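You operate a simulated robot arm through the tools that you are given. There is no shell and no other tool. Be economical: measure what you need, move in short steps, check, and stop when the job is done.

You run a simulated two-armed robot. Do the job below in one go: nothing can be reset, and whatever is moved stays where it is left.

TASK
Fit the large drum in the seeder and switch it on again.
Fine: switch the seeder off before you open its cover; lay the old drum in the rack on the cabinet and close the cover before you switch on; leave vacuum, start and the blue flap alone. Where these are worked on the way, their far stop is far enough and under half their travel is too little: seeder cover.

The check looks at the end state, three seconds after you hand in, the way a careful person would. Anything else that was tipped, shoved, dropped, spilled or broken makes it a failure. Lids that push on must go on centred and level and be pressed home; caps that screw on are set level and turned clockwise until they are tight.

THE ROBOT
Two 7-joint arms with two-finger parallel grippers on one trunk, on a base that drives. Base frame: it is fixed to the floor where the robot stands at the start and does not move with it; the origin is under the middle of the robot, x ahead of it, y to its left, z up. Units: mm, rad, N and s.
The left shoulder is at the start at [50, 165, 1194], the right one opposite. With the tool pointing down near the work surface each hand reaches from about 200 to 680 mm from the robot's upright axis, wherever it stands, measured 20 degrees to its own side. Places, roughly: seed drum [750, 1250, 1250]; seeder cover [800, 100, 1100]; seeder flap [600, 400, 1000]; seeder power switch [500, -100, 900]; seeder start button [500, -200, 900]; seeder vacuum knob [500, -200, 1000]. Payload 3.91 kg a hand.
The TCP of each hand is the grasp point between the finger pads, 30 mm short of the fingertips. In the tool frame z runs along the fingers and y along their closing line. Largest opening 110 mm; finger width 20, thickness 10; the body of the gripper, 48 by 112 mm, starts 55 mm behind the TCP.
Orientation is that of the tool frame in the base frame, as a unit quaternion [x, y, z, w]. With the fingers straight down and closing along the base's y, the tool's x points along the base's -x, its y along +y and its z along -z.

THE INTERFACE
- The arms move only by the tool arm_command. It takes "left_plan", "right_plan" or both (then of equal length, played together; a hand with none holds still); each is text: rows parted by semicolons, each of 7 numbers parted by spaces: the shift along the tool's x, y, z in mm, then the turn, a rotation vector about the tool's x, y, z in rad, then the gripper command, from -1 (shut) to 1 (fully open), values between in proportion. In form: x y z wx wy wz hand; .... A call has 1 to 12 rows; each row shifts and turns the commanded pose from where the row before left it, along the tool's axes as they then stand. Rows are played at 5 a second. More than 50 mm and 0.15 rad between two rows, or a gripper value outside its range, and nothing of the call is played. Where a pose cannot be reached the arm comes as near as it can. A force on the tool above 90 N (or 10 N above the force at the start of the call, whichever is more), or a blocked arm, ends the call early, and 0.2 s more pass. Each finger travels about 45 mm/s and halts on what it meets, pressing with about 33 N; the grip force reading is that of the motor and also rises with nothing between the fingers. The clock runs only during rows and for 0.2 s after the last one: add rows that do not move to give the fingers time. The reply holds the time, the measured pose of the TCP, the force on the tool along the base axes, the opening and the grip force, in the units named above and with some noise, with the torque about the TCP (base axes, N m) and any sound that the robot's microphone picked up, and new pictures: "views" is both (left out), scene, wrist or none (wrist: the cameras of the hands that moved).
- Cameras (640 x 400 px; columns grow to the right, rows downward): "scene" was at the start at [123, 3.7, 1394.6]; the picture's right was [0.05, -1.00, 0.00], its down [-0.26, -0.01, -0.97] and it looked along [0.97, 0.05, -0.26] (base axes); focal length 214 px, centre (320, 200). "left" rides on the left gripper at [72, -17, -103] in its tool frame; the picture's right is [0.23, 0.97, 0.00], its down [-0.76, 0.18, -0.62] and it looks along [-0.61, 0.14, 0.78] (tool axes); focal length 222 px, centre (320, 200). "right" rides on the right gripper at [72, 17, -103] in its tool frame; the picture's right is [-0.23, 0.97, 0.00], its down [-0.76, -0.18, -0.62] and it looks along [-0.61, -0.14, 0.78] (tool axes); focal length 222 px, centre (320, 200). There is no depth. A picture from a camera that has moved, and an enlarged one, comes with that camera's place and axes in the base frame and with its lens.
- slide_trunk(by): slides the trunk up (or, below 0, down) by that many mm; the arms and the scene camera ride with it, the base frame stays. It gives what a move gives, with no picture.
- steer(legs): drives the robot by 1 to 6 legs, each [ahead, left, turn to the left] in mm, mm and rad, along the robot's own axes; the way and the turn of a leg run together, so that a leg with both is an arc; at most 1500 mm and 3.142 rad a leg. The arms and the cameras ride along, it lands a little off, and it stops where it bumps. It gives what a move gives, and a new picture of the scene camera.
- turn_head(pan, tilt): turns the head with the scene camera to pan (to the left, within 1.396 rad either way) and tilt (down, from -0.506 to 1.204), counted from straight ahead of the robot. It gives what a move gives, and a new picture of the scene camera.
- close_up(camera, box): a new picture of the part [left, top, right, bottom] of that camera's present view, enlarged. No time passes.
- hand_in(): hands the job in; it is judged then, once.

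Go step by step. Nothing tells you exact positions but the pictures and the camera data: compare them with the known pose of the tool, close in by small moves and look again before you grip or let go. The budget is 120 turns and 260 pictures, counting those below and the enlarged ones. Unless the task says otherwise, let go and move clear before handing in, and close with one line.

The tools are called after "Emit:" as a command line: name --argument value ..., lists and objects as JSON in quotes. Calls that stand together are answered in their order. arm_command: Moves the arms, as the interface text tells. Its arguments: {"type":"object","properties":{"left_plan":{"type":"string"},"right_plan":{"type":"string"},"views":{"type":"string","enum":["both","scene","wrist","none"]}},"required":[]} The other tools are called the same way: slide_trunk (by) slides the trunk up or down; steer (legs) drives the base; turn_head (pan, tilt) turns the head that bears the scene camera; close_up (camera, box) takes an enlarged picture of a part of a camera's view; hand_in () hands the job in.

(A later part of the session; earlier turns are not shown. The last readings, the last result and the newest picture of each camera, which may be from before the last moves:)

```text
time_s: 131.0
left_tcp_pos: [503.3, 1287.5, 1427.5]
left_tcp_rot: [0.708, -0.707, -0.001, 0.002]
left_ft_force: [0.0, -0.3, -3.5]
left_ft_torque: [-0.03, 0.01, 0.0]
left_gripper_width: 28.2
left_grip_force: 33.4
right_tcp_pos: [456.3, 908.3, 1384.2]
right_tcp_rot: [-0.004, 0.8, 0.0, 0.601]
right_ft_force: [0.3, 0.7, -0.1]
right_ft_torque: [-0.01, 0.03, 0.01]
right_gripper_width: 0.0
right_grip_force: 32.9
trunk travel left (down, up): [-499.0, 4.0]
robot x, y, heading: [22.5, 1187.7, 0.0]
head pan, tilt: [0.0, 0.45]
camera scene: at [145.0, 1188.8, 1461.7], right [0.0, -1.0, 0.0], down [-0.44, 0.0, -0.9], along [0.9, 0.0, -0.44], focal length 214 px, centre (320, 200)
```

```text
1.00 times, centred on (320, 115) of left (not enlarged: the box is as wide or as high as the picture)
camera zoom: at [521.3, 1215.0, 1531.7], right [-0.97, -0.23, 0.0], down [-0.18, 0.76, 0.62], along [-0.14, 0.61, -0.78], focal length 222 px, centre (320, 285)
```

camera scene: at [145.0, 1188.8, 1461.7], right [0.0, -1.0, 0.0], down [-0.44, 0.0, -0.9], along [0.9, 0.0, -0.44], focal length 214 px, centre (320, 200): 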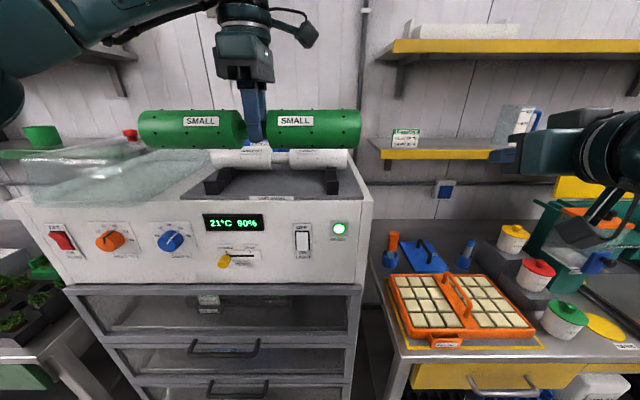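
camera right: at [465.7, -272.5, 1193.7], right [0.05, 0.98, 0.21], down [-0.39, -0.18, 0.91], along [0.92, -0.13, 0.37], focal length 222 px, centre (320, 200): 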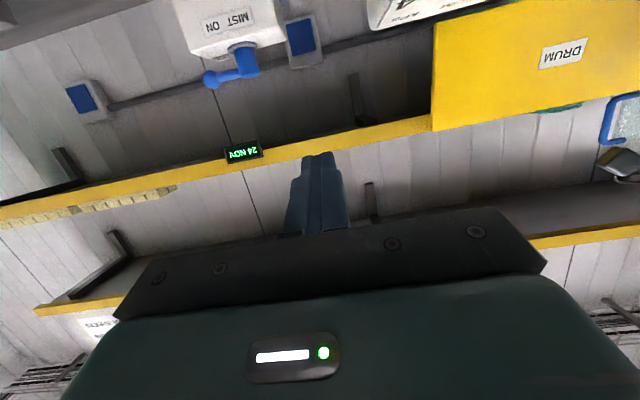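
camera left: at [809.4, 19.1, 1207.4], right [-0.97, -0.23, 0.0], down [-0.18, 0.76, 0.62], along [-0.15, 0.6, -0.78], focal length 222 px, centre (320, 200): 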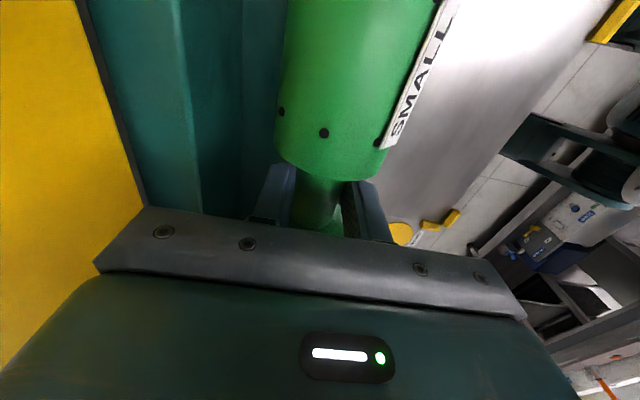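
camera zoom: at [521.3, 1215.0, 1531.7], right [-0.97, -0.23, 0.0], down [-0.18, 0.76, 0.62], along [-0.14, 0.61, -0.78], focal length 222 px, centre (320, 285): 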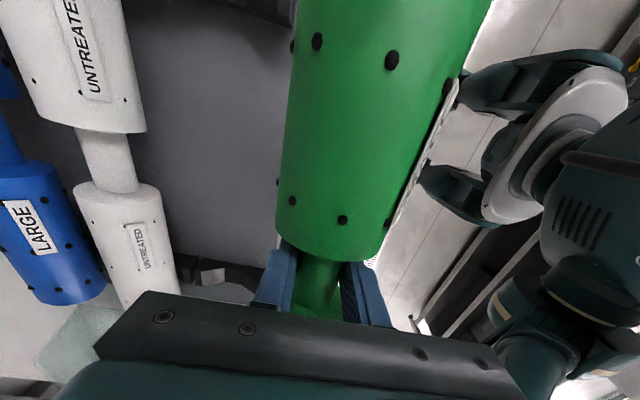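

Emit:
close_up --camera "left" --box '[160, 150, 290, 231]'

Emit:
close_up --camera "scene" --box '[180, 130, 370, 210]'

```text
4.92 times, centred on (225, 190) of left
camera zoom: at [521.3, 1215.0, 1531.7], right [-0.97, -0.23, 0.0], down [-0.18, 0.76, 0.62], along [-0.14, 0.61, -0.78], focal length 1094 px, centre (788, 247)
```

zoom: 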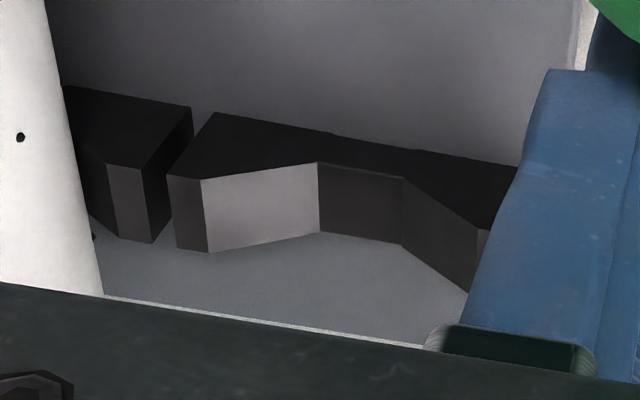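

```text
3.37 times, centred on (275, 170) of scene
camera zoom: at [145.0, 1188.8, 1461.7], right [0.0, -1.0, 0.0], down [-0.44, 0.0, -0.9], along [0.9, 0.0, -0.44], focal length 722 px, centre (472, 301)
```

zoom: 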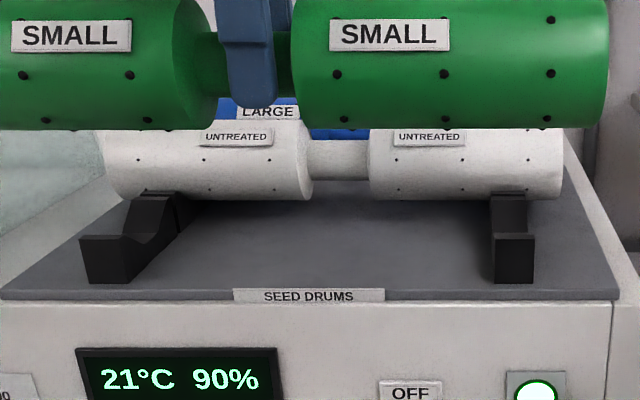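

The front notch is centred at x≈595 (pitch 85: 595/680/765), y≈1290. I drive the drum above it.

Emit:
steer --legs '[[92, 0, 0]]'

```text
time_s: 132.1
left_tcp_pos: [593.9, 1288.4, 1428.8]
left_tcp_rot: [0.708, -0.707, -0.001, 0.002]
left_ft_force: [0.1, -0.6, -2.8]
left_ft_torque: [-0.02, 0.0, -0.01]
left_gripper_width: 28.0
left_grip_force: 32.3
right_tcp_pos: [547.2, 910.4, 1384.1]
right_tcp_rot: [-0.005, 0.799, 0.0, 0.601]
right_ft_force: [0.3, -0.2, 0.5]
right_ft_torque: [0.02, 0.02, 0.02]
right_gripper_width: 0.0
right_grip_force: 33.0
trunk travel left (down, up): [-499.0, 4.0]
robot x, y, heading: [113.5, 1188.8, -0.001]
head pan, tilt: [0.0, 0.45]
camera scene: at [235.0, 1188.8, 1461.8], right [0.0, -1.0, 0.0], down [-0.44, 0.0, -0.9], along [0.9, 0.0, -0.44], focal length 214 px, centre (320, 200)
```

scene: 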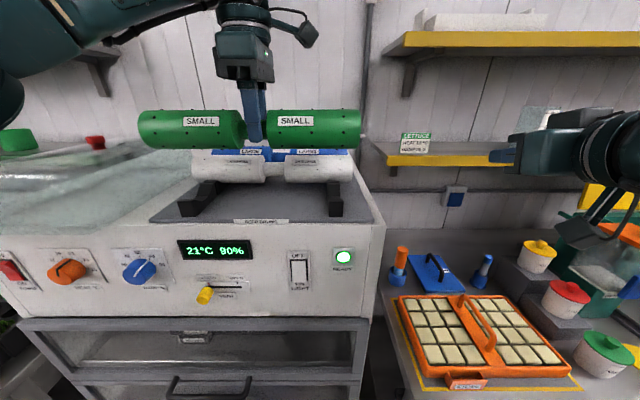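

Emit:
arm_command --left_plan "0 0 25 0 0 0 -1;0 0 25 0 0 0 -1;0 0 25 0 0 0 -1;0 0 10 0 0 0 -1;0 0 0 0 0 0 -1" --views "scene"

Emit:
close_up --camera "scene" --box '[120, 110, 380, 230]'

```text
time_s: 133.3
left_tcp_pos: [592.1, 1289.1, 1343.5]
left_tcp_rot: [0.707, -0.707, 0.0, 0.001]
left_ft_force: [0.0, -0.8, -3.4]
left_ft_torque: [0.01, 0.01, -0.02]
left_gripper_width: 28.2
left_grip_force: 33.2
right_tcp_pos: [546.2, 908.5, 1384.9]
right_tcp_rot: [-0.005, 0.799, 0.0, 0.601]
right_ft_force: [-0.8, -0.4, -0.8]
right_ft_torque: [-0.02, -0.01, -0.02]
right_gripper_width: 0.3
right_grip_force: 32.6
trunk travel left (down, up): [-499.0, 4.0]
robot x, y, heading: [109.6, 1188.7, 0.002]
head pan, tilt: [0.0, 0.45]
camera scene: at [234.4, 1188.7, 1461.8], right [0.0, -1.0, 0.0], down [-0.44, 0.0, -0.9], along [0.9, 0.0, -0.44], focal length 214 px, centre (320, 200)
```

scene: 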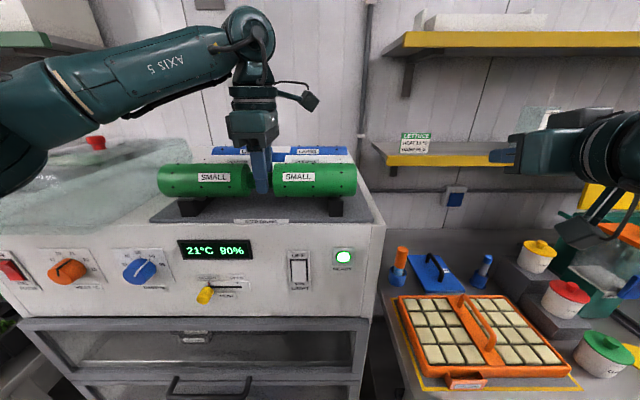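

```text
2.46 times, centred on (250, 170) of scene
camera zoom: at [234.4, 1188.7, 1461.8], right [0.0, -1.0, 0.0], down [-0.44, 0.0, -0.9], along [0.9, 0.0, -0.44], focal length 528 px, centre (492, 274)
```

zoom: 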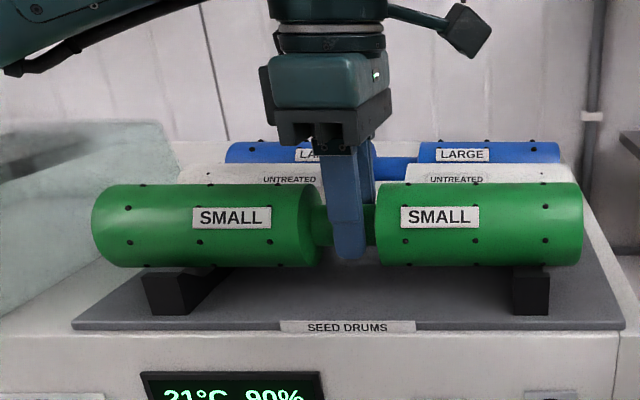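

Nearly centred; I shift 6 mm right and lower gently until it seats.

Emit:
arm_command --left_plan "6 -3 0 0 0 0 -1;0 0 4 0 0 0 -1;0 0 4 0 0 0 -1;0 0 4 0 0 0 -1;0 0 0 0 0 0 -1" --views "none"

Emit:
arm_command --left_plan "0 0 3 0 0 0 -1;0 0 3 0 0 0 -1;0 0 0 0 0 0 -1" --views "scene"

Emit:
close_up --camera "scene" --box '[120, 110, 380, 230]'

```text
time_s: 134.5
left_tcp_pos: [593.6, 1282.8, 1335.1]
left_tcp_rot: [0.708, -0.706, 0.005, 0.0]
left_ft_force: [4.2, 4.1, 29.0]
left_ft_torque: [0.02, -0.18, -0.13]
left_gripper_width: 28.1
left_grip_force: 32.8
right_tcp_pos: [544.6, 907.4, 1385.1]
right_tcp_rot: [-0.005, 0.799, 0.001, 0.602]
right_ft_force: [-0.9, 0.4, -1.1]
right_ft_torque: [0.01, -0.02, -0.01]
right_gripper_width: 0.2
right_grip_force: 32.7
trunk travel left (down, up): [-499.0, 4.0]
robot x, y, heading: [111.3, 1183.6, 0.0]
head pan, tilt: [0.0, 0.45]
```

```text
time_s: 135.3
left_tcp_pos: [591.0, 1282.4, 1331.0]
left_tcp_rot: [0.708, -0.706, 0.006, -0.001]
left_ft_force: [4.9, 1.7, 42.8]
left_ft_torque: [0.4, -0.34, 0.08]
left_gripper_width: 28.4
left_grip_force: 33.6
right_tcp_pos: [544.3, 909.2, 1386.8]
right_tcp_rot: [-0.005, 0.798, 0.001, 0.603]
right_ft_force: [0.3, 0.2, 0.4]
right_ft_torque: [-0.01, -0.02, -0.02]
right_gripper_width: 0.0
right_grip_force: 33.1
trunk travel left (down, up): [-499.0, 4.0]
robot x, y, heading: [109.4, 1191.1, 0.003]
head pan, tilt: [0.0, 0.45]
camera scene: at [231.0, 1188.7, 1462.3], right [0.0, -1.0, 0.0], down [-0.43, 0.0, -0.9], along [0.9, 0.0, -0.43], focal length 214 px, centre (320, 200)
```

scene: 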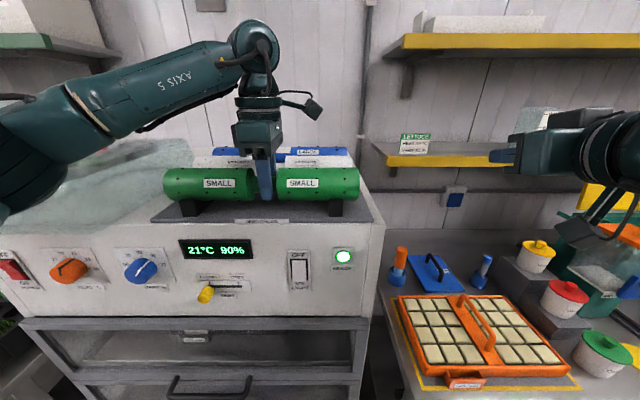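

```text
2.46 times, centred on (250, 170) of scene
camera zoom: at [231.0, 1188.7, 1462.3], right [0.0, -1.0, 0.0], down [-0.43, 0.0, -0.9], along [0.9, 0.0, -0.43], focal length 528 px, centre (492, 274)
```

zoom: 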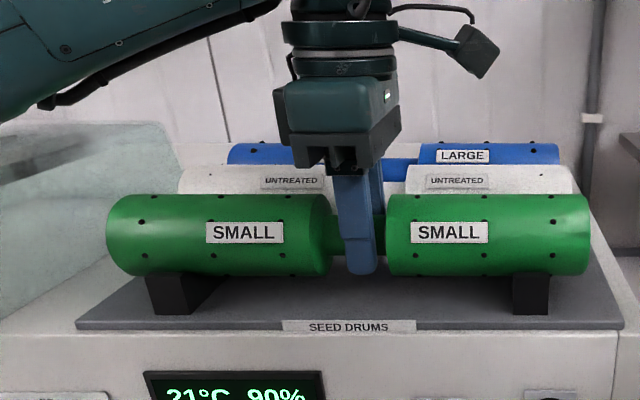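

It has seated (upward force). I ease off and open the fingers.

Emit:
arm_command --left_plan "0 0 -4 0 0 0 -1;0 0 0 0 0 0 -0.3;0 0 0 0 0 0 -0.1;0 0 0 0 0 0 -0.1;0 0 -15 0 0 0 -0.1;0 0 -25 0 0 0 -0.1;0 0 -25 0 0 0 -0.1;0 0 -25 0 0 0 -0.1;0 0 0 0 0 0 -0.1" --views "both"

Emit:
close_up --camera "scene" --box '[120, 110, 380, 230]'

```text
time_s: 137.3
left_tcp_pos: [595.0, 1284.5, 1421.3]
left_tcp_rot: [0.708, -0.706, 0.0, 0.003]
left_ft_force: [0.5, -0.4, -0.1]
left_ft_torque: [-0.02, 0.01, -0.04]
left_gripper_width: 49.4
left_grip_force: 0.1
right_tcp_pos: [547.4, 907.9, 1384.2]
right_tcp_rot: [-0.006, 0.799, 0.001, 0.601]
right_ft_force: [-0.2, 0.4, -0.8]
right_ft_torque: [-0.01, 0.01, 0.0]
right_gripper_width: 0.0
right_grip_force: 33.4
trunk travel left (down, up): [-499.0, 4.0]
robot x, y, heading: [110.1, 1185.9, 0.001]
head pan, tilt: [0.0, 0.45]
camera scene: at [234.7, 1189.0, 1461.8], right [0.0, -1.0, 0.0], down [-0.44, 0.0, -0.9], along [0.9, 0.0, -0.44], focal length 214 px, centre (320, 200)
camera left: at [613.0, 1211.1, 1524.8], right [-0.97, -0.23, 0.0], down [-0.18, 0.76, 0.62], along [-0.14, 0.6, -0.78], focal length 222 px, centre (320, 200)
```

scene: 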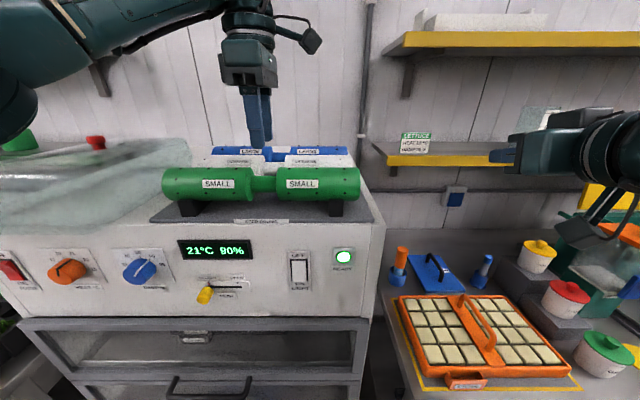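
left: 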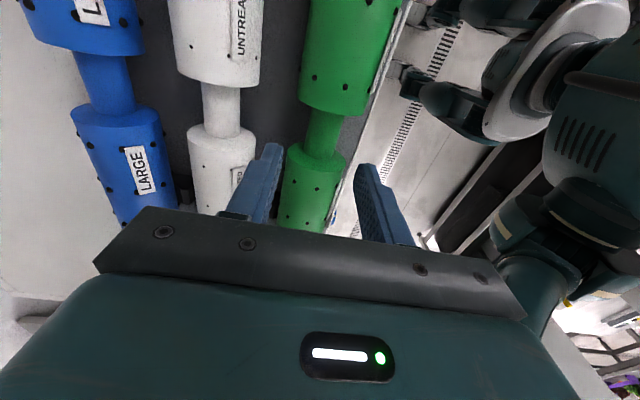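

```text
2.46 times, centred on (250, 170) of scene
camera zoom: at [234.7, 1189.0, 1461.8], right [0.0, -1.0, 0.0], down [-0.44, 0.0, -0.9], along [0.9, 0.0, -0.44], focal length 528 px, centre (492, 274)
```

zoom: 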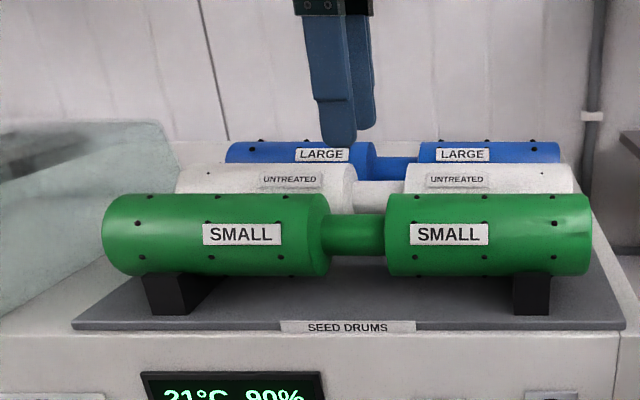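

The SMALL drum lies well in the front notch. Now I move ahead over the blue LARGE drum.

Emit:
arm_command --left_plan "0 0 -5 0 0 0 0.1;0 0 0 0 0 0 0.1" --views "none"

Emit:
steer --legs '[[150, 0, 0]]'

Emit:
close_up --camera "left" --box '[0, 0, 640, 400]'

```text
time_s: 137.9
left_tcp_pos: [595.4, 1283.4, 1425.6]
left_tcp_rot: [0.707, -0.707, 0.0, 0.002]
left_ft_force: [0.1, 0.4, 0.3]
left_ft_torque: [0.02, 0.01, -0.01]
left_gripper_width: 60.6
left_grip_force: 0.1
right_tcp_pos: [547.0, 909.4, 1384.1]
right_tcp_rot: [-0.005, 0.8, 0.001, 0.601]
right_ft_force: [0.4, 0.0, -0.4]
right_ft_torque: [0.0, -0.02, 0.02]
right_gripper_width: 0.0
right_grip_force: 32.8
trunk travel left (down, up): [-499.0, 4.0]
robot x, y, heading: [114.1, 1190.2, 0.002]
head pan, tilt: [0.0, 0.45]
```

```text
time_s: 139.2
left_tcp_pos: [707.3, 1283.5, 1425.1]
left_tcp_rot: [0.708, -0.706, -0.001, 0.001]
left_ft_force: [0.0, 0.0, 0.2]
left_ft_torque: [0.0, -0.03, -0.01]
left_gripper_width: 60.7
left_grip_force: 0.0
right_tcp_pos: [657.6, 908.5, 1384.3]
right_tcp_rot: [-0.005, 0.799, 0.0, 0.602]
right_ft_force: [-1.0, 0.1, 0.4]
right_ft_torque: [-0.01, -0.02, 0.0]
right_gripper_width: 0.0
right_grip_force: 32.9
trunk travel left (down, up): [-499.0, 4.0]
robot x, y, heading: [230.8, 1189.6, -0.002]
head pan, tilt: [0.0, 0.45]
stopped in leg 1: the robot was blocked; the commanded pose is now the measured one
camera scene: at [344.9, 1188.5, 1462.1], right [0.0, -1.0, 0.0], down [-0.43, 0.0, -0.9], along [0.9, 0.0, -0.43], focal length 214 px, centre (320, 200)
```

scene: 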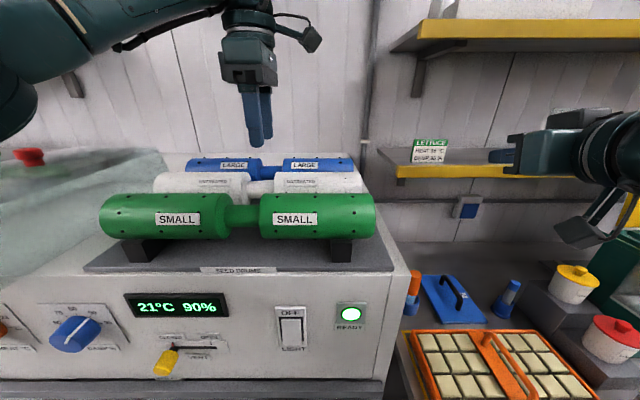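

```text
1.00 times, centred on (320, 200) of left (not enlarged: the box is as wide or as high as the picture)
camera zoom: at [725.1, 1210.2, 1528.5], right [-0.97, -0.23, 0.0], down [-0.18, 0.76, 0.62], along [-0.15, 0.61, -0.78], focal length 222 px, centre (320, 200)
```

zoom: 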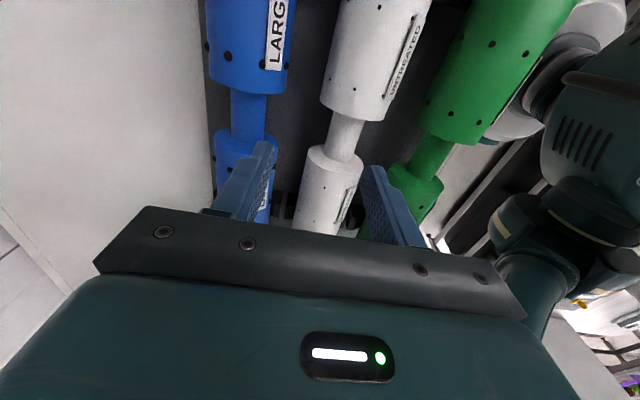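

The base touched the cabinet; I back off slightly, tilt the left hand 15° for reach, and place it over the blue drum's neck (≈[766, 1277]).

Emit:
steer --legs '[[-10, 0, 0]]'

Emit:
arm_command --left_plan "0 0 0 0.13 0 0 0.1;0 0 0 0.13 0 0 0.1;2 -20 9 0 0 0 0.1;2 -21 9 0 0 0 0.1;2 -21 9 0 0 0 0.1;0 0 0 0 0 0 0.1" --views "both"

```text
time_s: 140.0
left_tcp_pos: [701.1, 1283.1, 1423.7]
left_tcp_rot: [0.707, -0.707, -0.002, 0.002]
left_ft_force: [0.3, -0.2, -0.8]
left_ft_torque: [0.01, 0.0, 0.02]
left_gripper_width: 60.6
left_grip_force: 0.1
right_tcp_pos: [652.9, 908.4, 1383.4]
right_tcp_rot: [-0.006, 0.801, 0.001, 0.599]
right_ft_force: [-0.5, 0.5, 0.2]
right_ft_torque: [-0.01, 0.01, 0.03]
right_gripper_width: 0.0
right_grip_force: 33.0
trunk travel left (down, up): [-499.0, 4.0]
robot x, y, heading: [216.8, 1191.1, 0.001]
head pan, tilt: [0.0, 0.45]
camera scene: at [338.7, 1188.5, 1461.7], right [0.0, -1.0, 0.0], down [-0.44, 0.0, -0.9], along [0.9, 0.0, -0.44], focal length 214 px, centre (320, 200)
```

scene: 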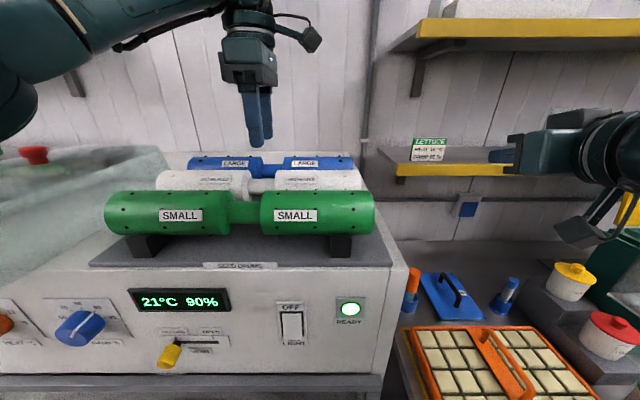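

```text
time_s: 141.4
left_tcp_pos: [765.4, 1277.7, 1411.2]
left_tcp_rot: [0.703, -0.7, 0.09, -0.089]
left_ft_force: [0.3, -0.1, 1.6]
left_ft_torque: [0.04, 0.02, 0.0]
left_gripper_width: 60.3
left_grip_force: 0.1
right_tcp_pos: [650.2, 908.7, 1382.7]
right_tcp_rot: [-0.005, 0.799, 0.0, 0.601]
right_ft_force: [-0.6, 0.1, 0.6]
right_ft_torque: [0.0, 0.05, 0.0]
right_gripper_width: 0.1
right_grip_force: 32.8
trunk travel left (down, up): [-499.0, 4.0]
robot x, y, heading: [216.7, 1189.9, -0.002]
head pan, tilt: [0.0, 0.45]
camera scene: at [337.3, 1188.8, 1461.9], right [0.0, -1.0, 0.0], down [-0.43, 0.0, -0.9], along [0.9, 0.0, -0.43], focal length 214 px, centre (320, 200)
camera left: at [756.2, 1204.9, 1516.5], right [-0.94, -0.23, -0.24], down [-0.33, 0.76, 0.56], along [0.06, 0.61, -0.79], focal length 222 px, centre (320, 200)
```

scene: 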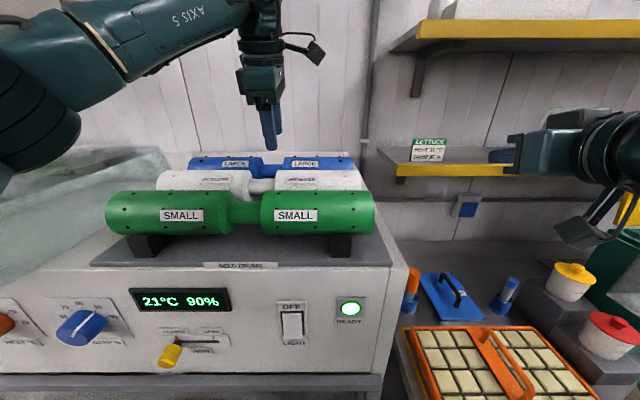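
left: 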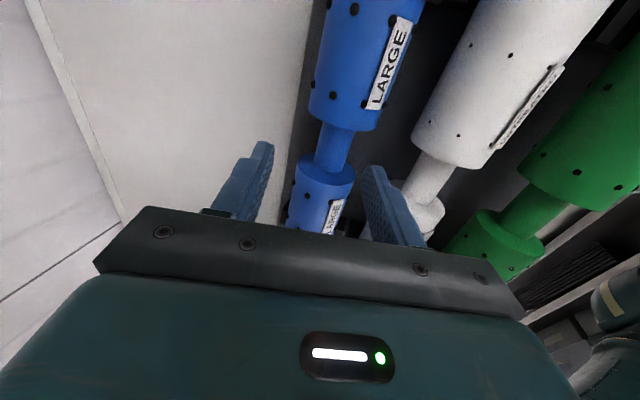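

Aligned within a few mm. I descend over the neck in steps.

Emit:
arm_command --left_plan "0 4 15 0 0 0 0.1;0 4 15 0 0 0 0.1;0 0 0 0 0 0 0.1" --views "both"

```text
time_s: 142.2
left_tcp_pos: [767.2, 1277.5, 1382.0]
left_tcp_rot: [0.702, -0.701, 0.09, -0.089]
left_ft_force: [0.6, -0.5, 0.6]
left_ft_torque: [0.04, -0.01, 0.01]
left_gripper_width: 60.5
left_grip_force: 0.1
right_tcp_pos: [650.0, 908.7, 1382.7]
right_tcp_rot: [-0.005, 0.8, 0.001, 0.6]
right_ft_force: [0.4, 0.6, 0.1]
right_ft_torque: [0.0, -0.05, 0.0]
right_gripper_width: 0.0
right_grip_force: 33.0
trunk travel left (down, up): [-499.0, 4.0]
robot x, y, heading: [215.9, 1187.7, -0.008]
head pan, tilt: [0.0, 0.45]
camera scene: at [337.7, 1188.4, 1461.9], right [0.0, -1.0, 0.0], down [-0.44, 0.0, -0.9], along [0.9, 0.0, -0.44], focal length 214 px, centre (320, 200)
camera left: at [756.8, 1204.5, 1486.4], right [-0.94, -0.23, -0.24], down [-0.33, 0.76, 0.56], along [0.06, 0.61, -0.79], focal length 222 px, centre (320, 200)
```

scene: 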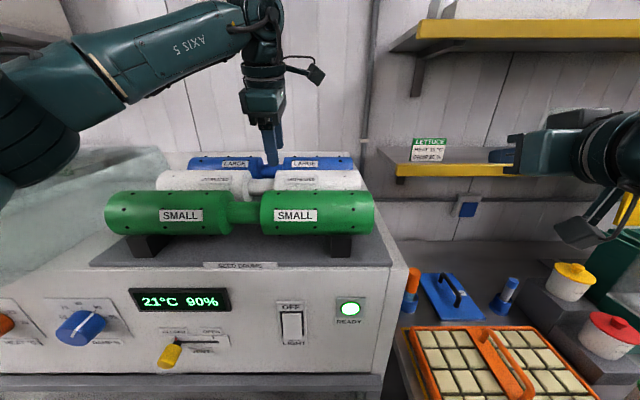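
left: 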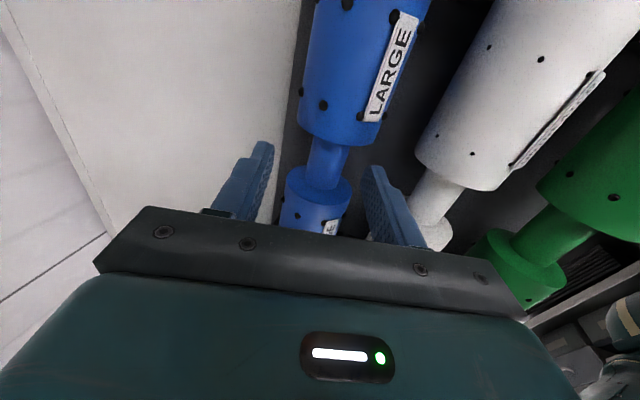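

Emit:
arm_command --left_plan "0 3.5 15 0 0 0 0.1;0 4.5 15 0 0 0 0.1;0 2 9 0 0 0 0.1;0 0 0 0 0 0 0.1" --views "both"

```text
time_s: 143.2
left_tcp_pos: [766.8, 1277.5, 1341.9]
left_tcp_rot: [0.702, -0.701, 0.091, -0.088]
left_ft_force: [-0.4, 0.7, 0.5]
left_ft_torque: [0.0, 0.03, 0.02]
left_gripper_width: 60.5
left_grip_force: 0.0
right_tcp_pos: [650.6, 908.3, 1383.3]
right_tcp_rot: [-0.005, 0.799, 0.0, 0.601]
right_ft_force: [0.0, 0.5, 0.3]
right_ft_torque: [0.03, -0.01, -0.04]
right_gripper_width: 0.1
right_grip_force: 32.9
trunk travel left (down, up): [-499.0, 4.0]
robot x, y, heading: [216.3, 1187.7, -0.002]
head pan, tilt: [0.0, 0.45]
camera scene: at [337.7, 1188.5, 1461.9], right [0.0, -1.0, 0.0], down [-0.44, 0.0, -0.9], along [0.9, 0.0, -0.44], focal length 214 px, centre (320, 200)
camera left: at [757.5, 1204.3, 1446.6], right [-0.94, -0.23, -0.24], down [-0.33, 0.76, 0.56], along [0.06, 0.61, -0.79], focal length 222 px, centre (320, 200)
```

scene: 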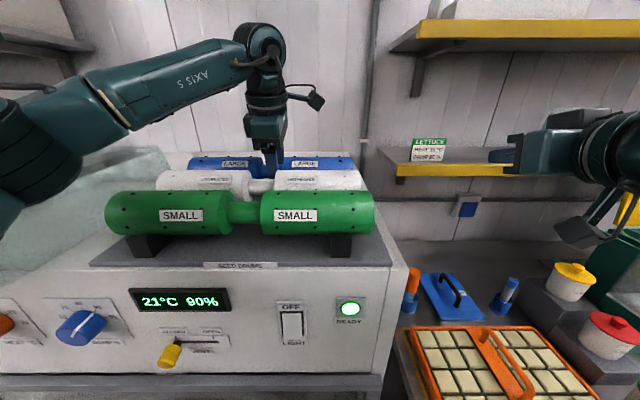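
left: 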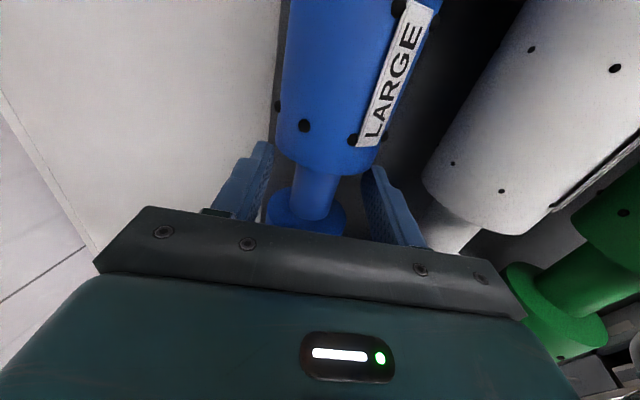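

The neck lies right between the pads. I grip and lift straight up.

Emit:
arm_command --left_plan "0 0 0 0 0 0 -1;0 0 0 0 0 0 -1;0 0 0 0 0 0 -1;0 0 0 0 0 0 -1;0 0 0 0 0 0 -1" --views "none"

Emit:
arm_command --left_plan "0 -2.6 -9.7 0 0 0 -1;0 -3.9 -14.5 0 0 0 -1;0 -3.9 -14.5 0 0 0 -1;0 -3.9 -14.5 0 0 0 -1;0 -3.9 -14.5 0 0 0 -1;0 0 0 0 0 0 -1" --views "both"

```text
time_s: 144.4
left_tcp_pos: [766.6, 1277.7, 1341.7]
left_tcp_rot: [0.702, -0.701, 0.089, -0.089]
left_ft_force: [0.5, 1.6, 1.4]
left_ft_torque: [0.03, -0.13, -0.08]
left_gripper_width: 28.4
left_grip_force: 32.8
right_tcp_pos: [651.1, 907.0, 1384.6]
right_tcp_rot: [-0.005, 0.799, 0.0, 0.601]
right_ft_force: [-0.8, -0.7, 0.1]
right_ft_torque: [-0.02, -0.02, -0.03]
right_gripper_width: 0.0
right_grip_force: 32.5
trunk travel left (down, up): [-499.0, 4.0]
robot x, y, heading: [213.5, 1190.8, -0.001]
head pan, tilt: [0.0, 0.45]
```

```text
time_s: 145.8
left_tcp_pos: [767.8, 1276.8, 1412.1]
left_tcp_rot: [0.702, -0.7, 0.09, -0.089]
left_ft_force: [1.0, 0.4, -3.1]
left_ft_torque: [-0.06, -0.01, 0.0]
left_gripper_width: 28.3
left_grip_force: 33.2
right_tcp_pos: [651.3, 909.0, 1383.2]
right_tcp_rot: [-0.005, 0.8, 0.001, 0.6]
right_ft_force: [-0.2, 0.0, -0.1]
right_ft_torque: [-0.01, 0.0, -0.01]
right_gripper_width: 0.0
right_grip_force: 33.2
trunk travel left (down, up): [-499.0, 4.0]
robot x, y, heading: [221.1, 1185.4, -0.006]
head pan, tilt: [0.0, 0.45]
camera scene: at [338.4, 1188.8, 1461.8], right [0.0, -1.0, 0.0], down [-0.44, 0.0, -0.9], along [0.9, 0.0, -0.44], focal length 214 px, centre (320, 200)
camera left: at [758.8, 1203.8, 1516.4], right [-0.94, -0.23, -0.24], down [-0.33, 0.76, 0.56], along [0.06, 0.61, -0.79], focal length 222 px, centre (320, 200)
```

scene: 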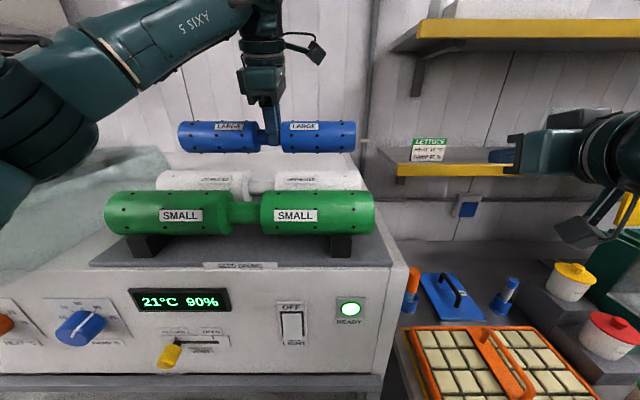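
left: 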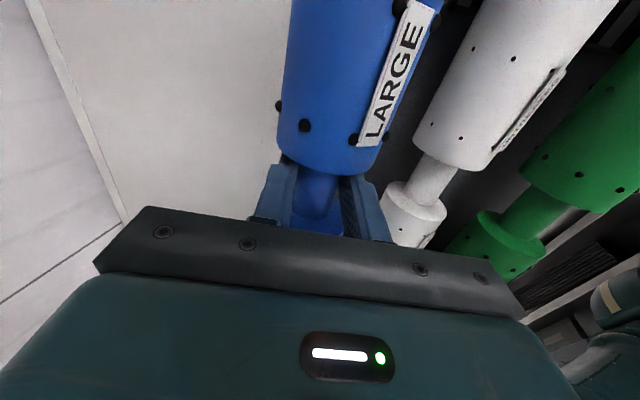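

Large drum lifted clear. I raise it a bit more and back away over the other drums.

Emit:
arm_command --left_plan "0 8.9 -15.4 0 0 0 -1;0 8.9 -15.4 0 0 0 -1;0 0 0 0 0 0 -1" --views "none"

Emit:
steer --legs '[[-270, 0, 0]]'

```text
time_s: 146.6
left_tcp_pos: [743.4, 1276.9, 1436.1]
left_tcp_rot: [0.702, -0.701, 0.09, -0.088]
left_ft_force: [0.4, 0.1, -3.6]
left_ft_torque: [0.0, 0.05, 0.05]
left_gripper_width: 28.3
left_grip_force: 33.0
right_tcp_pos: [650.8, 907.8, 1383.3]
right_tcp_rot: [-0.005, 0.8, 0.001, 0.6]
right_ft_force: [-0.7, 0.5, 0.3]
right_ft_torque: [-0.03, 0.01, 0.02]
right_gripper_width: 0.1
right_grip_force: 33.0
trunk travel left (down, up): [-499.0, 4.0]
robot x, y, heading: [216.6, 1189.4, -0.004]
head pan, tilt: [0.0, 0.45]
```

```text
time_s: 148.5
left_tcp_pos: [472.0, 1276.2, 1436.3]
left_tcp_rot: [0.702, -0.701, 0.09, -0.089]
left_ft_force: [-0.6, 0.5, -3.3]
left_ft_torque: [-0.01, 0.04, 0.03]
left_gripper_width: 28.0
left_grip_force: 33.3
right_tcp_pos: [378.2, 908.2, 1383.3]
right_tcp_rot: [-0.004, 0.8, 0.0, 0.601]
right_ft_force: [0.6, 0.1, 0.3]
right_ft_torque: [0.01, -0.02, 0.0]
right_gripper_width: 0.0
right_grip_force: 32.7
trunk travel left (down, up): [-499.0, 4.0]
robot x, y, heading: [-55.3, 1189.0, -0.002]
head pan, tilt: [0.0, 0.45]
camera scene: at [66.2, 1188.9, 1461.8], right [0.0, -1.0, 0.0], down [-0.44, 0.0, -0.9], along [0.9, 0.0, -0.44], focal length 214 px, centre (320, 200)
```

scene: 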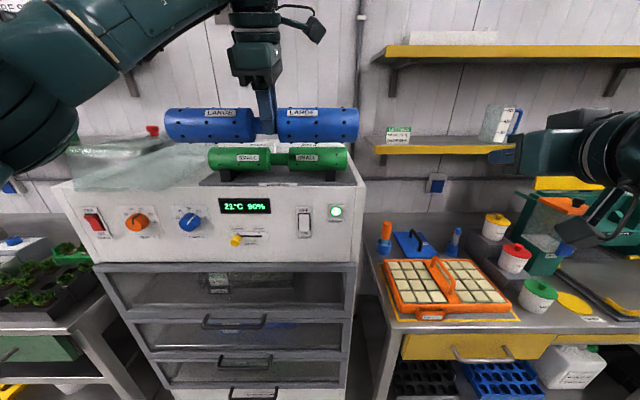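

Now back right to the seeder.

Emit:
steer --legs '[[0, -1197, 0]]'

Emit:
turn_head --pan 0.0 --tilt 0.6

```text
time_s: 159.0
left_tcp_pos: [458.0, 100.1, 1436.0]
left_tcp_rot: [-0.694, 0.709, -0.091, 0.088]
left_ft_force: [-0.2, 0.0, -4.0]
left_ft_torque: [-0.07, 0.0, 0.03]
left_gripper_width: 28.1
left_grip_force: 32.5
right_tcp_pos: [357.3, -267.9, 1384.3]
right_tcp_rot: [0.004, 0.8, -0.006, 0.6]
right_ft_force: [0.1, -0.5, -0.7]
right_ft_torque: [-0.01, -0.04, -0.03]
right_gripper_width: 0.0
right_grip_force: 33.5
trunk travel left (down, up): [-499.0, 4.0]
robot x, y, heading: [-69.6, 25.2, -0.024]
head pan, tilt: [0.0, 0.45]
camera scene: at [50.7, 19.9, 1461.8], right [-0.02, -1.0, 0.0], down [-0.44, 0.01, -0.9], along [0.9, -0.02, -0.44], focal length 214 px, centre (320, 200)
```

scene: 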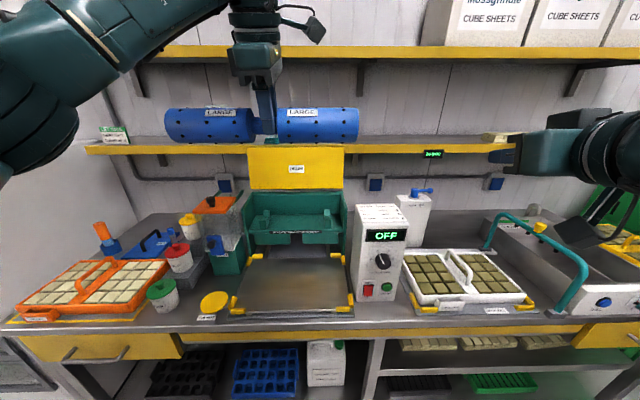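

```text
time_s: 159.7
left_tcp_pos: [458.1, 98.5, 1436.2]
left_tcp_rot: [-0.695, 0.708, -0.09, 0.088]
left_ft_force: [0.5, 0.2, -3.4]
left_ft_torque: [0.0, 0.05, -0.03]
left_gripper_width: 28.2
left_grip_force: 33.0
right_tcp_pos: [358.1, -267.9, 1383.7]
right_tcp_rot: [0.004, 0.8, -0.006, 0.6]
right_ft_force: [0.8, -1.1, 0.5]
right_ft_torque: [0.0, 0.01, 0.01]
right_gripper_width: 0.0
right_grip_force: 33.1
trunk travel left (down, up): [-499.0, 4.0]
robot x, y, heading: [-72.4, 23.7, -0.022]
head pan, tilt: [0.0, 0.6]
camera scene: at [47.2, 20.0, 1448.3], right [-0.02, -1.0, 0.0], down [-0.56, 0.01, -0.83], along [0.82, -0.02, -0.56], focal length 214 px, centre (320, 200)
```

scene: 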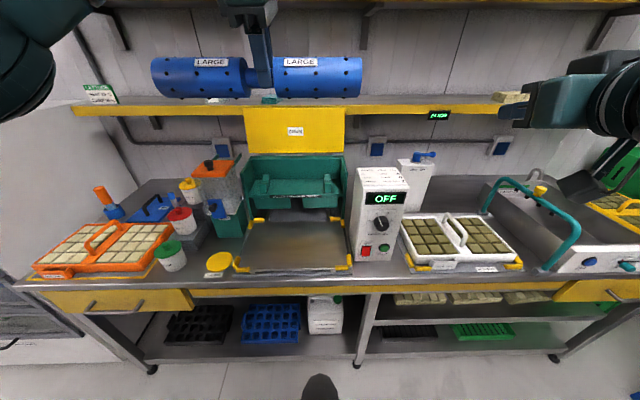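

The cover is still open. I straighten up, drive ahead, and lower the trunk to bring the drum above its seat.

Emit:
steer --legs '[[0, 0, 0.022], [270, -19, 0]]'

Emit:
slide_trunk --by -90

```text
time_s: 162.0
left_tcp_pos: [727.6, 91.1, 1436.2]
left_tcp_rot: [0.702, -0.701, 0.089, -0.089]
left_ft_force: [-0.1, 0.3, -2.8]
left_ft_torque: [-0.01, 0.06, -0.01]
left_gripper_width: 28.1
left_grip_force: 33.5
right_tcp_pos: [634.8, -278.1, 1383.4]
right_tcp_rot: [-0.004, 0.8, 0.0, 0.6]
right_ft_force: [0.4, -0.1, 0.1]
right_ft_torque: [0.0, -0.02, 0.02]
right_gripper_width: 0.3
right_grip_force: 33.0
trunk travel left (down, up): [-499.0, 4.0]
robot x, y, heading: [194.9, 4.6, -0.007]
head pan, tilt: [0.0, 0.6]
camera scene: at [318.9, 2.5, 1448.2], right [0.0, -1.0, 0.0], down [-0.57, 0.0, -0.82], along [0.82, 0.0, -0.57], focal length 214 px, centre (320, 200)
```

scene: 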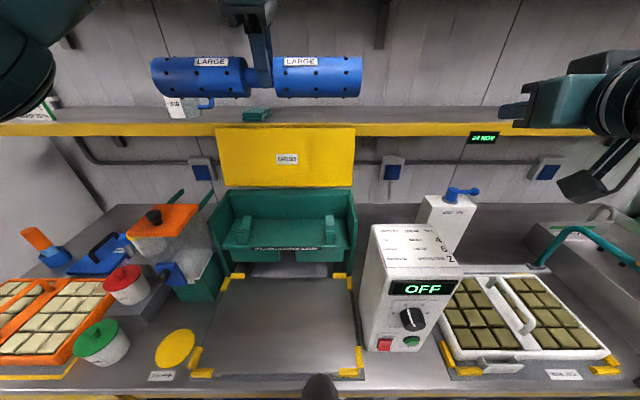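

```text
time_s: 163.2
left_tcp_pos: [727.3, 90.9, 1346.9]
left_tcp_rot: [0.702, -0.701, 0.09, -0.089]
left_ft_force: [0.6, 1.0, -4.1]
left_ft_torque: [-0.03, -0.01, 0.0]
left_gripper_width: 28.0
left_grip_force: 32.7
right_tcp_pos: [634.0, -277.6, 1293.3]
right_tcp_rot: [-0.004, 0.8, 0.0, 0.6]
right_ft_force: [-0.4, -0.7, -0.8]
right_ft_torque: [0.01, 0.03, -0.01]
right_gripper_width: 0.0
right_grip_force: 32.4
trunk travel left (down, up): [-409.0, 94.0]
robot x, y, heading: [198.4, 5.3, -0.005]
head pan, tilt: [0.0, 0.6]
```

Emit:
arm_command --left_plan "0 -0.9 37.7 0 0 0 -1;0 -0.9 37.7 0 0 0 -1;0 -0.9 37.7 0 0 0 -1;0 -0.9 37.7 0 0 0 -1;0 -0.9 37.7 0 0 0 -1;0 -0.9 37.7 0 0 0 -1;0 0 0 0 0 0 -1" --views "both"

Emit:
close_up --camera "scene" --box '[180, 100, 380, 240]'

```text
time_s: 164.8
left_tcp_pos: [788.4, 91.8, 1125.6]
left_tcp_rot: [0.702, -0.701, 0.09, -0.089]
left_ft_force: [-0.4, 0.0, -4.3]
left_ft_torque: [-0.02, 0.03, -0.01]
left_gripper_width: 28.2
left_grip_force: 32.9
right_tcp_pos: [633.8, -278.4, 1294.7]
right_tcp_rot: [-0.004, 0.8, 0.0, 0.6]
right_ft_force: [-1.2, -1.1, -0.7]
right_ft_torque: [-0.02, -0.02, 0.0]
right_gripper_width: 0.0
right_grip_force: 32.8
trunk travel left (down, up): [-409.0, 94.0]
robot x, y, heading: [198.8, 4.2, -0.003]
head pan, tilt: [0.0, 0.6]
camera scene: at [318.1, 2.4, 1358.3], right [0.0, -1.0, 0.0], down [-0.56, 0.0, -0.83], along [0.83, 0.0, -0.56], focal length 214 px, centre (320, 200)
camera left: at [779.1, 18.2, 1230.8], right [-0.94, -0.23, -0.24], down [-0.33, 0.76, 0.56], along [0.06, 0.61, -0.79], focal length 222 px, centre (320, 200)
```

scene: 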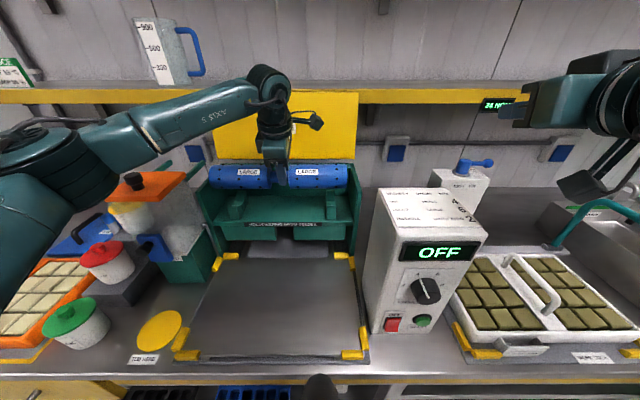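
left: 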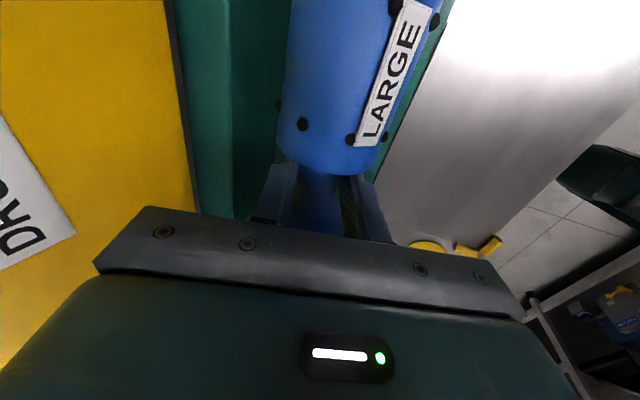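

```text
2.86 times, centred on (280, 170) of scene
camera zoom: at [318.1, 2.4, 1358.3], right [0.0, -1.0, 0.0], down [-0.56, 0.0, -0.83], along [0.83, 0.0, -0.56], focal length 613 px, centre (434, 286)
```

zoom: 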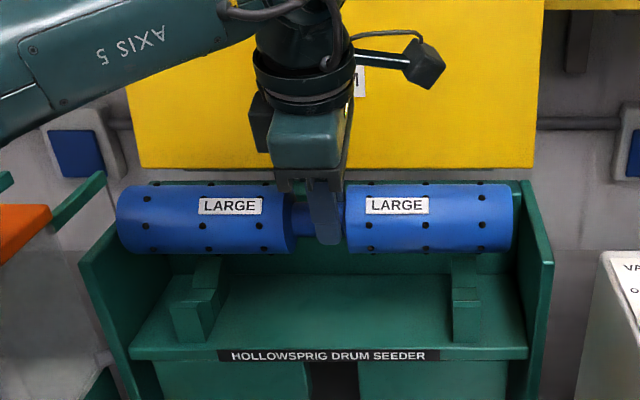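

Drum is above the seat, about 4 mm too far left; I correct and lower in steps.

Emit:
arm_command --left_plan "4 1.5 10 0 0 0 -1;0 2 10 0 0 0 -1;0 2.5 10 0 0 0 -1;0 2.5 10 0 0 0 -1;0 0 0 0 0 0 -1" --views "scene"

Emit:
close_up --camera "scene" --box '[180, 100, 380, 240]'

```text
time_s: 166.0
left_tcp_pos: [789.8, 87.3, 1086.9]
left_tcp_rot: [0.702, -0.701, 0.09, -0.088]
left_ft_force: [-0.2, 0.0, -4.1]
left_ft_torque: [-0.04, 0.0, 0.03]
left_gripper_width: 27.9
left_grip_force: 33.3
right_tcp_pos: [635.1, -278.8, 1293.7]
right_tcp_rot: [-0.005, 0.8, 0.0, 0.6]
right_ft_force: [0.3, 0.9, 0.1]
right_ft_torque: [0.03, 0.03, 0.04]
right_gripper_width: 0.1
right_grip_force: 33.5
trunk travel left (down, up): [-409.0, 94.0]
robot x, y, heading: [197.5, 1.3, -0.007]
head pan, tilt: [0.0, 0.6]
camera scene: at [318.4, 2.5, 1358.3], right [0.0, -1.0, 0.0], down [-0.57, 0.0, -0.82], along [0.82, 0.0, -0.57], focal length 214 px, centre (320, 200)
```

scene: 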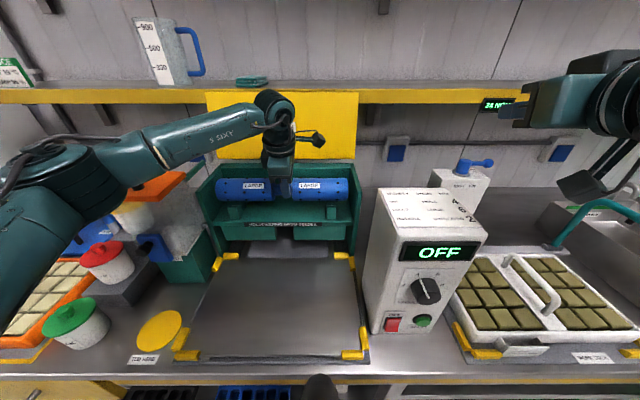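

```text
2.86 times, centred on (280, 170) of scene
camera zoom: at [318.4, 2.5, 1358.3], right [0.0, -1.0, 0.0], down [-0.57, 0.0, -0.82], along [0.82, 0.0, -0.57], focal length 613 px, centre (434, 286)
```

zoom: 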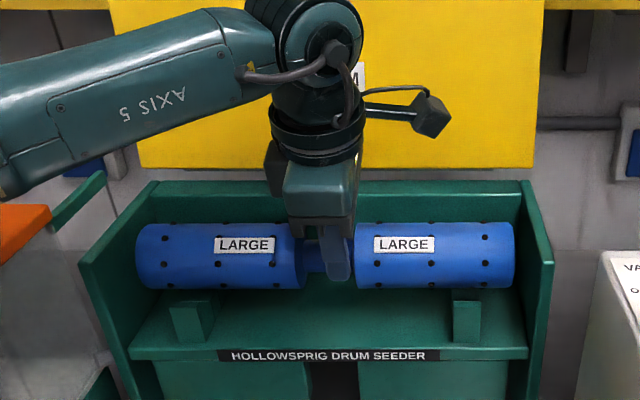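

Emit:
arm_command --left_plan "0 1 4 0 0 0 -1;0 1 4 0 0 0 -1;0 1 4 0 0 0 -1;0 0 0 0 0 0 -1" --views "none"

Emit:
arm_command --left_plan "0 0.8 3 0 0 0 -1;0 0 0 0 0 0 -1" --views "none"

```text
time_s: 167.0
left_tcp_pos: [791.0, 85.0, 1076.3]
left_tcp_rot: [0.701, -0.701, 0.09, -0.09]
left_ft_force: [-0.6, 0.0, 2.7]
left_ft_torque: [0.83, -0.13, 0.19]
left_gripper_width: 28.0
left_grip_force: 32.7
right_tcp_pos: [633.7, -278.8, 1294.6]
right_tcp_rot: [-0.004, 0.8, 0.0, 0.6]
right_ft_force: [0.6, -0.1, -0.2]
right_ft_torque: [0.0, 0.0, -0.02]
right_gripper_width: 0.0
right_grip_force: 33.1
trunk travel left (down, up): [-409.0, 94.0]
robot x, y, heading: [201.5, 3.2, -0.003]
head pan, tilt: [0.0, 0.6]
```

```text
time_s: 167.6
left_tcp_pos: [788.8, 85.2, 1075.8]
left_tcp_rot: [-0.701, 0.702, -0.092, 0.09]
left_ft_force: [-3.1, 1.4, 15.9]
left_ft_torque: [0.53, -0.33, 0.11]
left_gripper_width: 28.1
left_grip_force: 32.7
right_tcp_pos: [632.0, -278.4, 1293.2]
right_tcp_rot: [-0.005, 0.799, 0.001, 0.602]
right_ft_force: [-0.1, 0.0, 0.3]
right_ft_torque: [0.0, 0.0, -0.01]
right_gripper_width: 0.0
right_grip_force: 33.5
trunk travel left (down, up): [-409.0, 94.0]
robot x, y, heading: [197.6, 5.9, -0.004]
head pan, tilt: [0.0, 0.6]
```

Contact at about the expected height. I check the seat before releasing.

Emit:
close_up --camera "scene" --box '[190, 150, 370, 250]'

Emit:
arm_command --left_plan "0 0.5 2 0 0 0 -1;0 0 0 0 0 0 -0.8;0 0 0 0 0 0 -0.4;0 0 0 0 0 0 -0.1;0 0 0 0 0 0 -0.1" --views "both"

Emit:
close_up --camera "scene" --box '[190, 150, 370, 250]'

```text
3.56 times, centred on (280, 200) of scene
camera zoom: at [315.8, 2.4, 1358.7], right [0.0, -1.0, 0.0], down [-0.56, 0.0, -0.83], along [0.83, 0.0, -0.56], focal length 763 px, centre (462, 200)
```

zoom: 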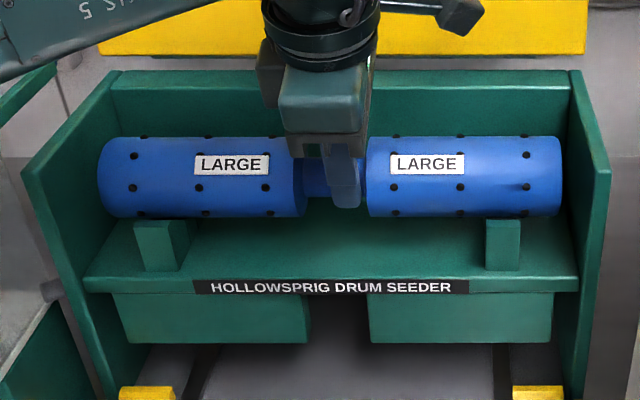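

```text
time_s: 168.8
left_tcp_pos: [790.8, 86.3, 1069.3]
left_tcp_rot: [-0.701, 0.702, -0.089, 0.089]
left_ft_force: [-0.2, 0.2, -0.2]
left_ft_torque: [0.02, -0.03, 0.02]
left_gripper_width: 49.6
left_grip_force: 0.1
right_tcp_pos: [633.2, -277.7, 1295.3]
right_tcp_rot: [-0.005, 0.8, 0.001, 0.601]
right_ft_force: [0.1, 0.6, -0.3]
right_ft_torque: [-0.02, 0.02, -0.03]
right_gripper_width: 0.0
right_grip_force: 33.5
trunk travel left (down, up): [-409.0, 94.0]
robot x, y, heading: [198.4, 8.7, -0.003]
head pan, tilt: [0.0, 0.6]
camera scene: at [317.9, 2.4, 1358.3], right [0.0, -1.0, 0.0], down [-0.56, 0.0, -0.83], along [0.83, 0.0, -0.56], focal length 214 px, centre (320, 200)
camera left: at [781.3, 12.8, 1174.8], right [-0.94, -0.23, -0.24], down [-0.33, 0.76, 0.56], along [0.06, 0.61, -0.79], focal length 222 px, centre (320, 200)
```

scene: 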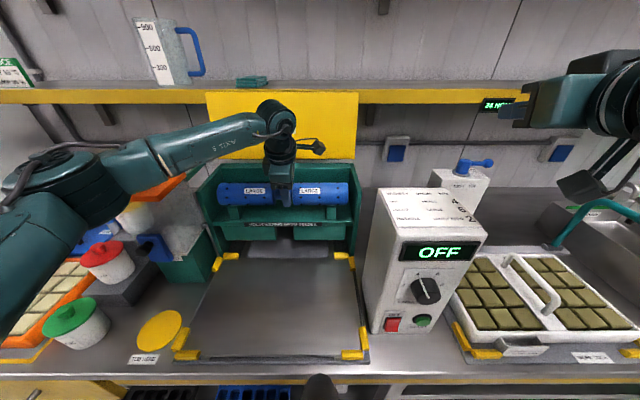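
left: 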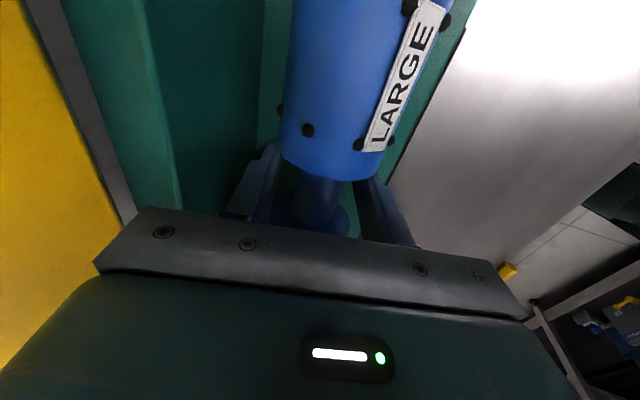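

```text
3.56 times, centred on (280, 200) of scene
camera zoom: at [317.9, 2.4, 1358.3], right [0.0, -1.0, 0.0], down [-0.56, 0.0, -0.83], along [0.83, 0.0, -0.56], focal length 763 px, centre (462, 200)
```

zoom: 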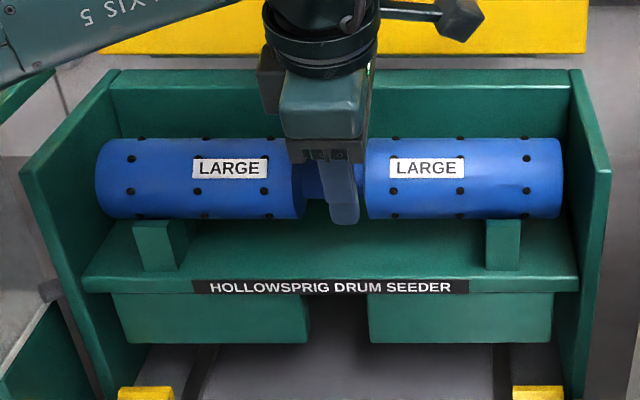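

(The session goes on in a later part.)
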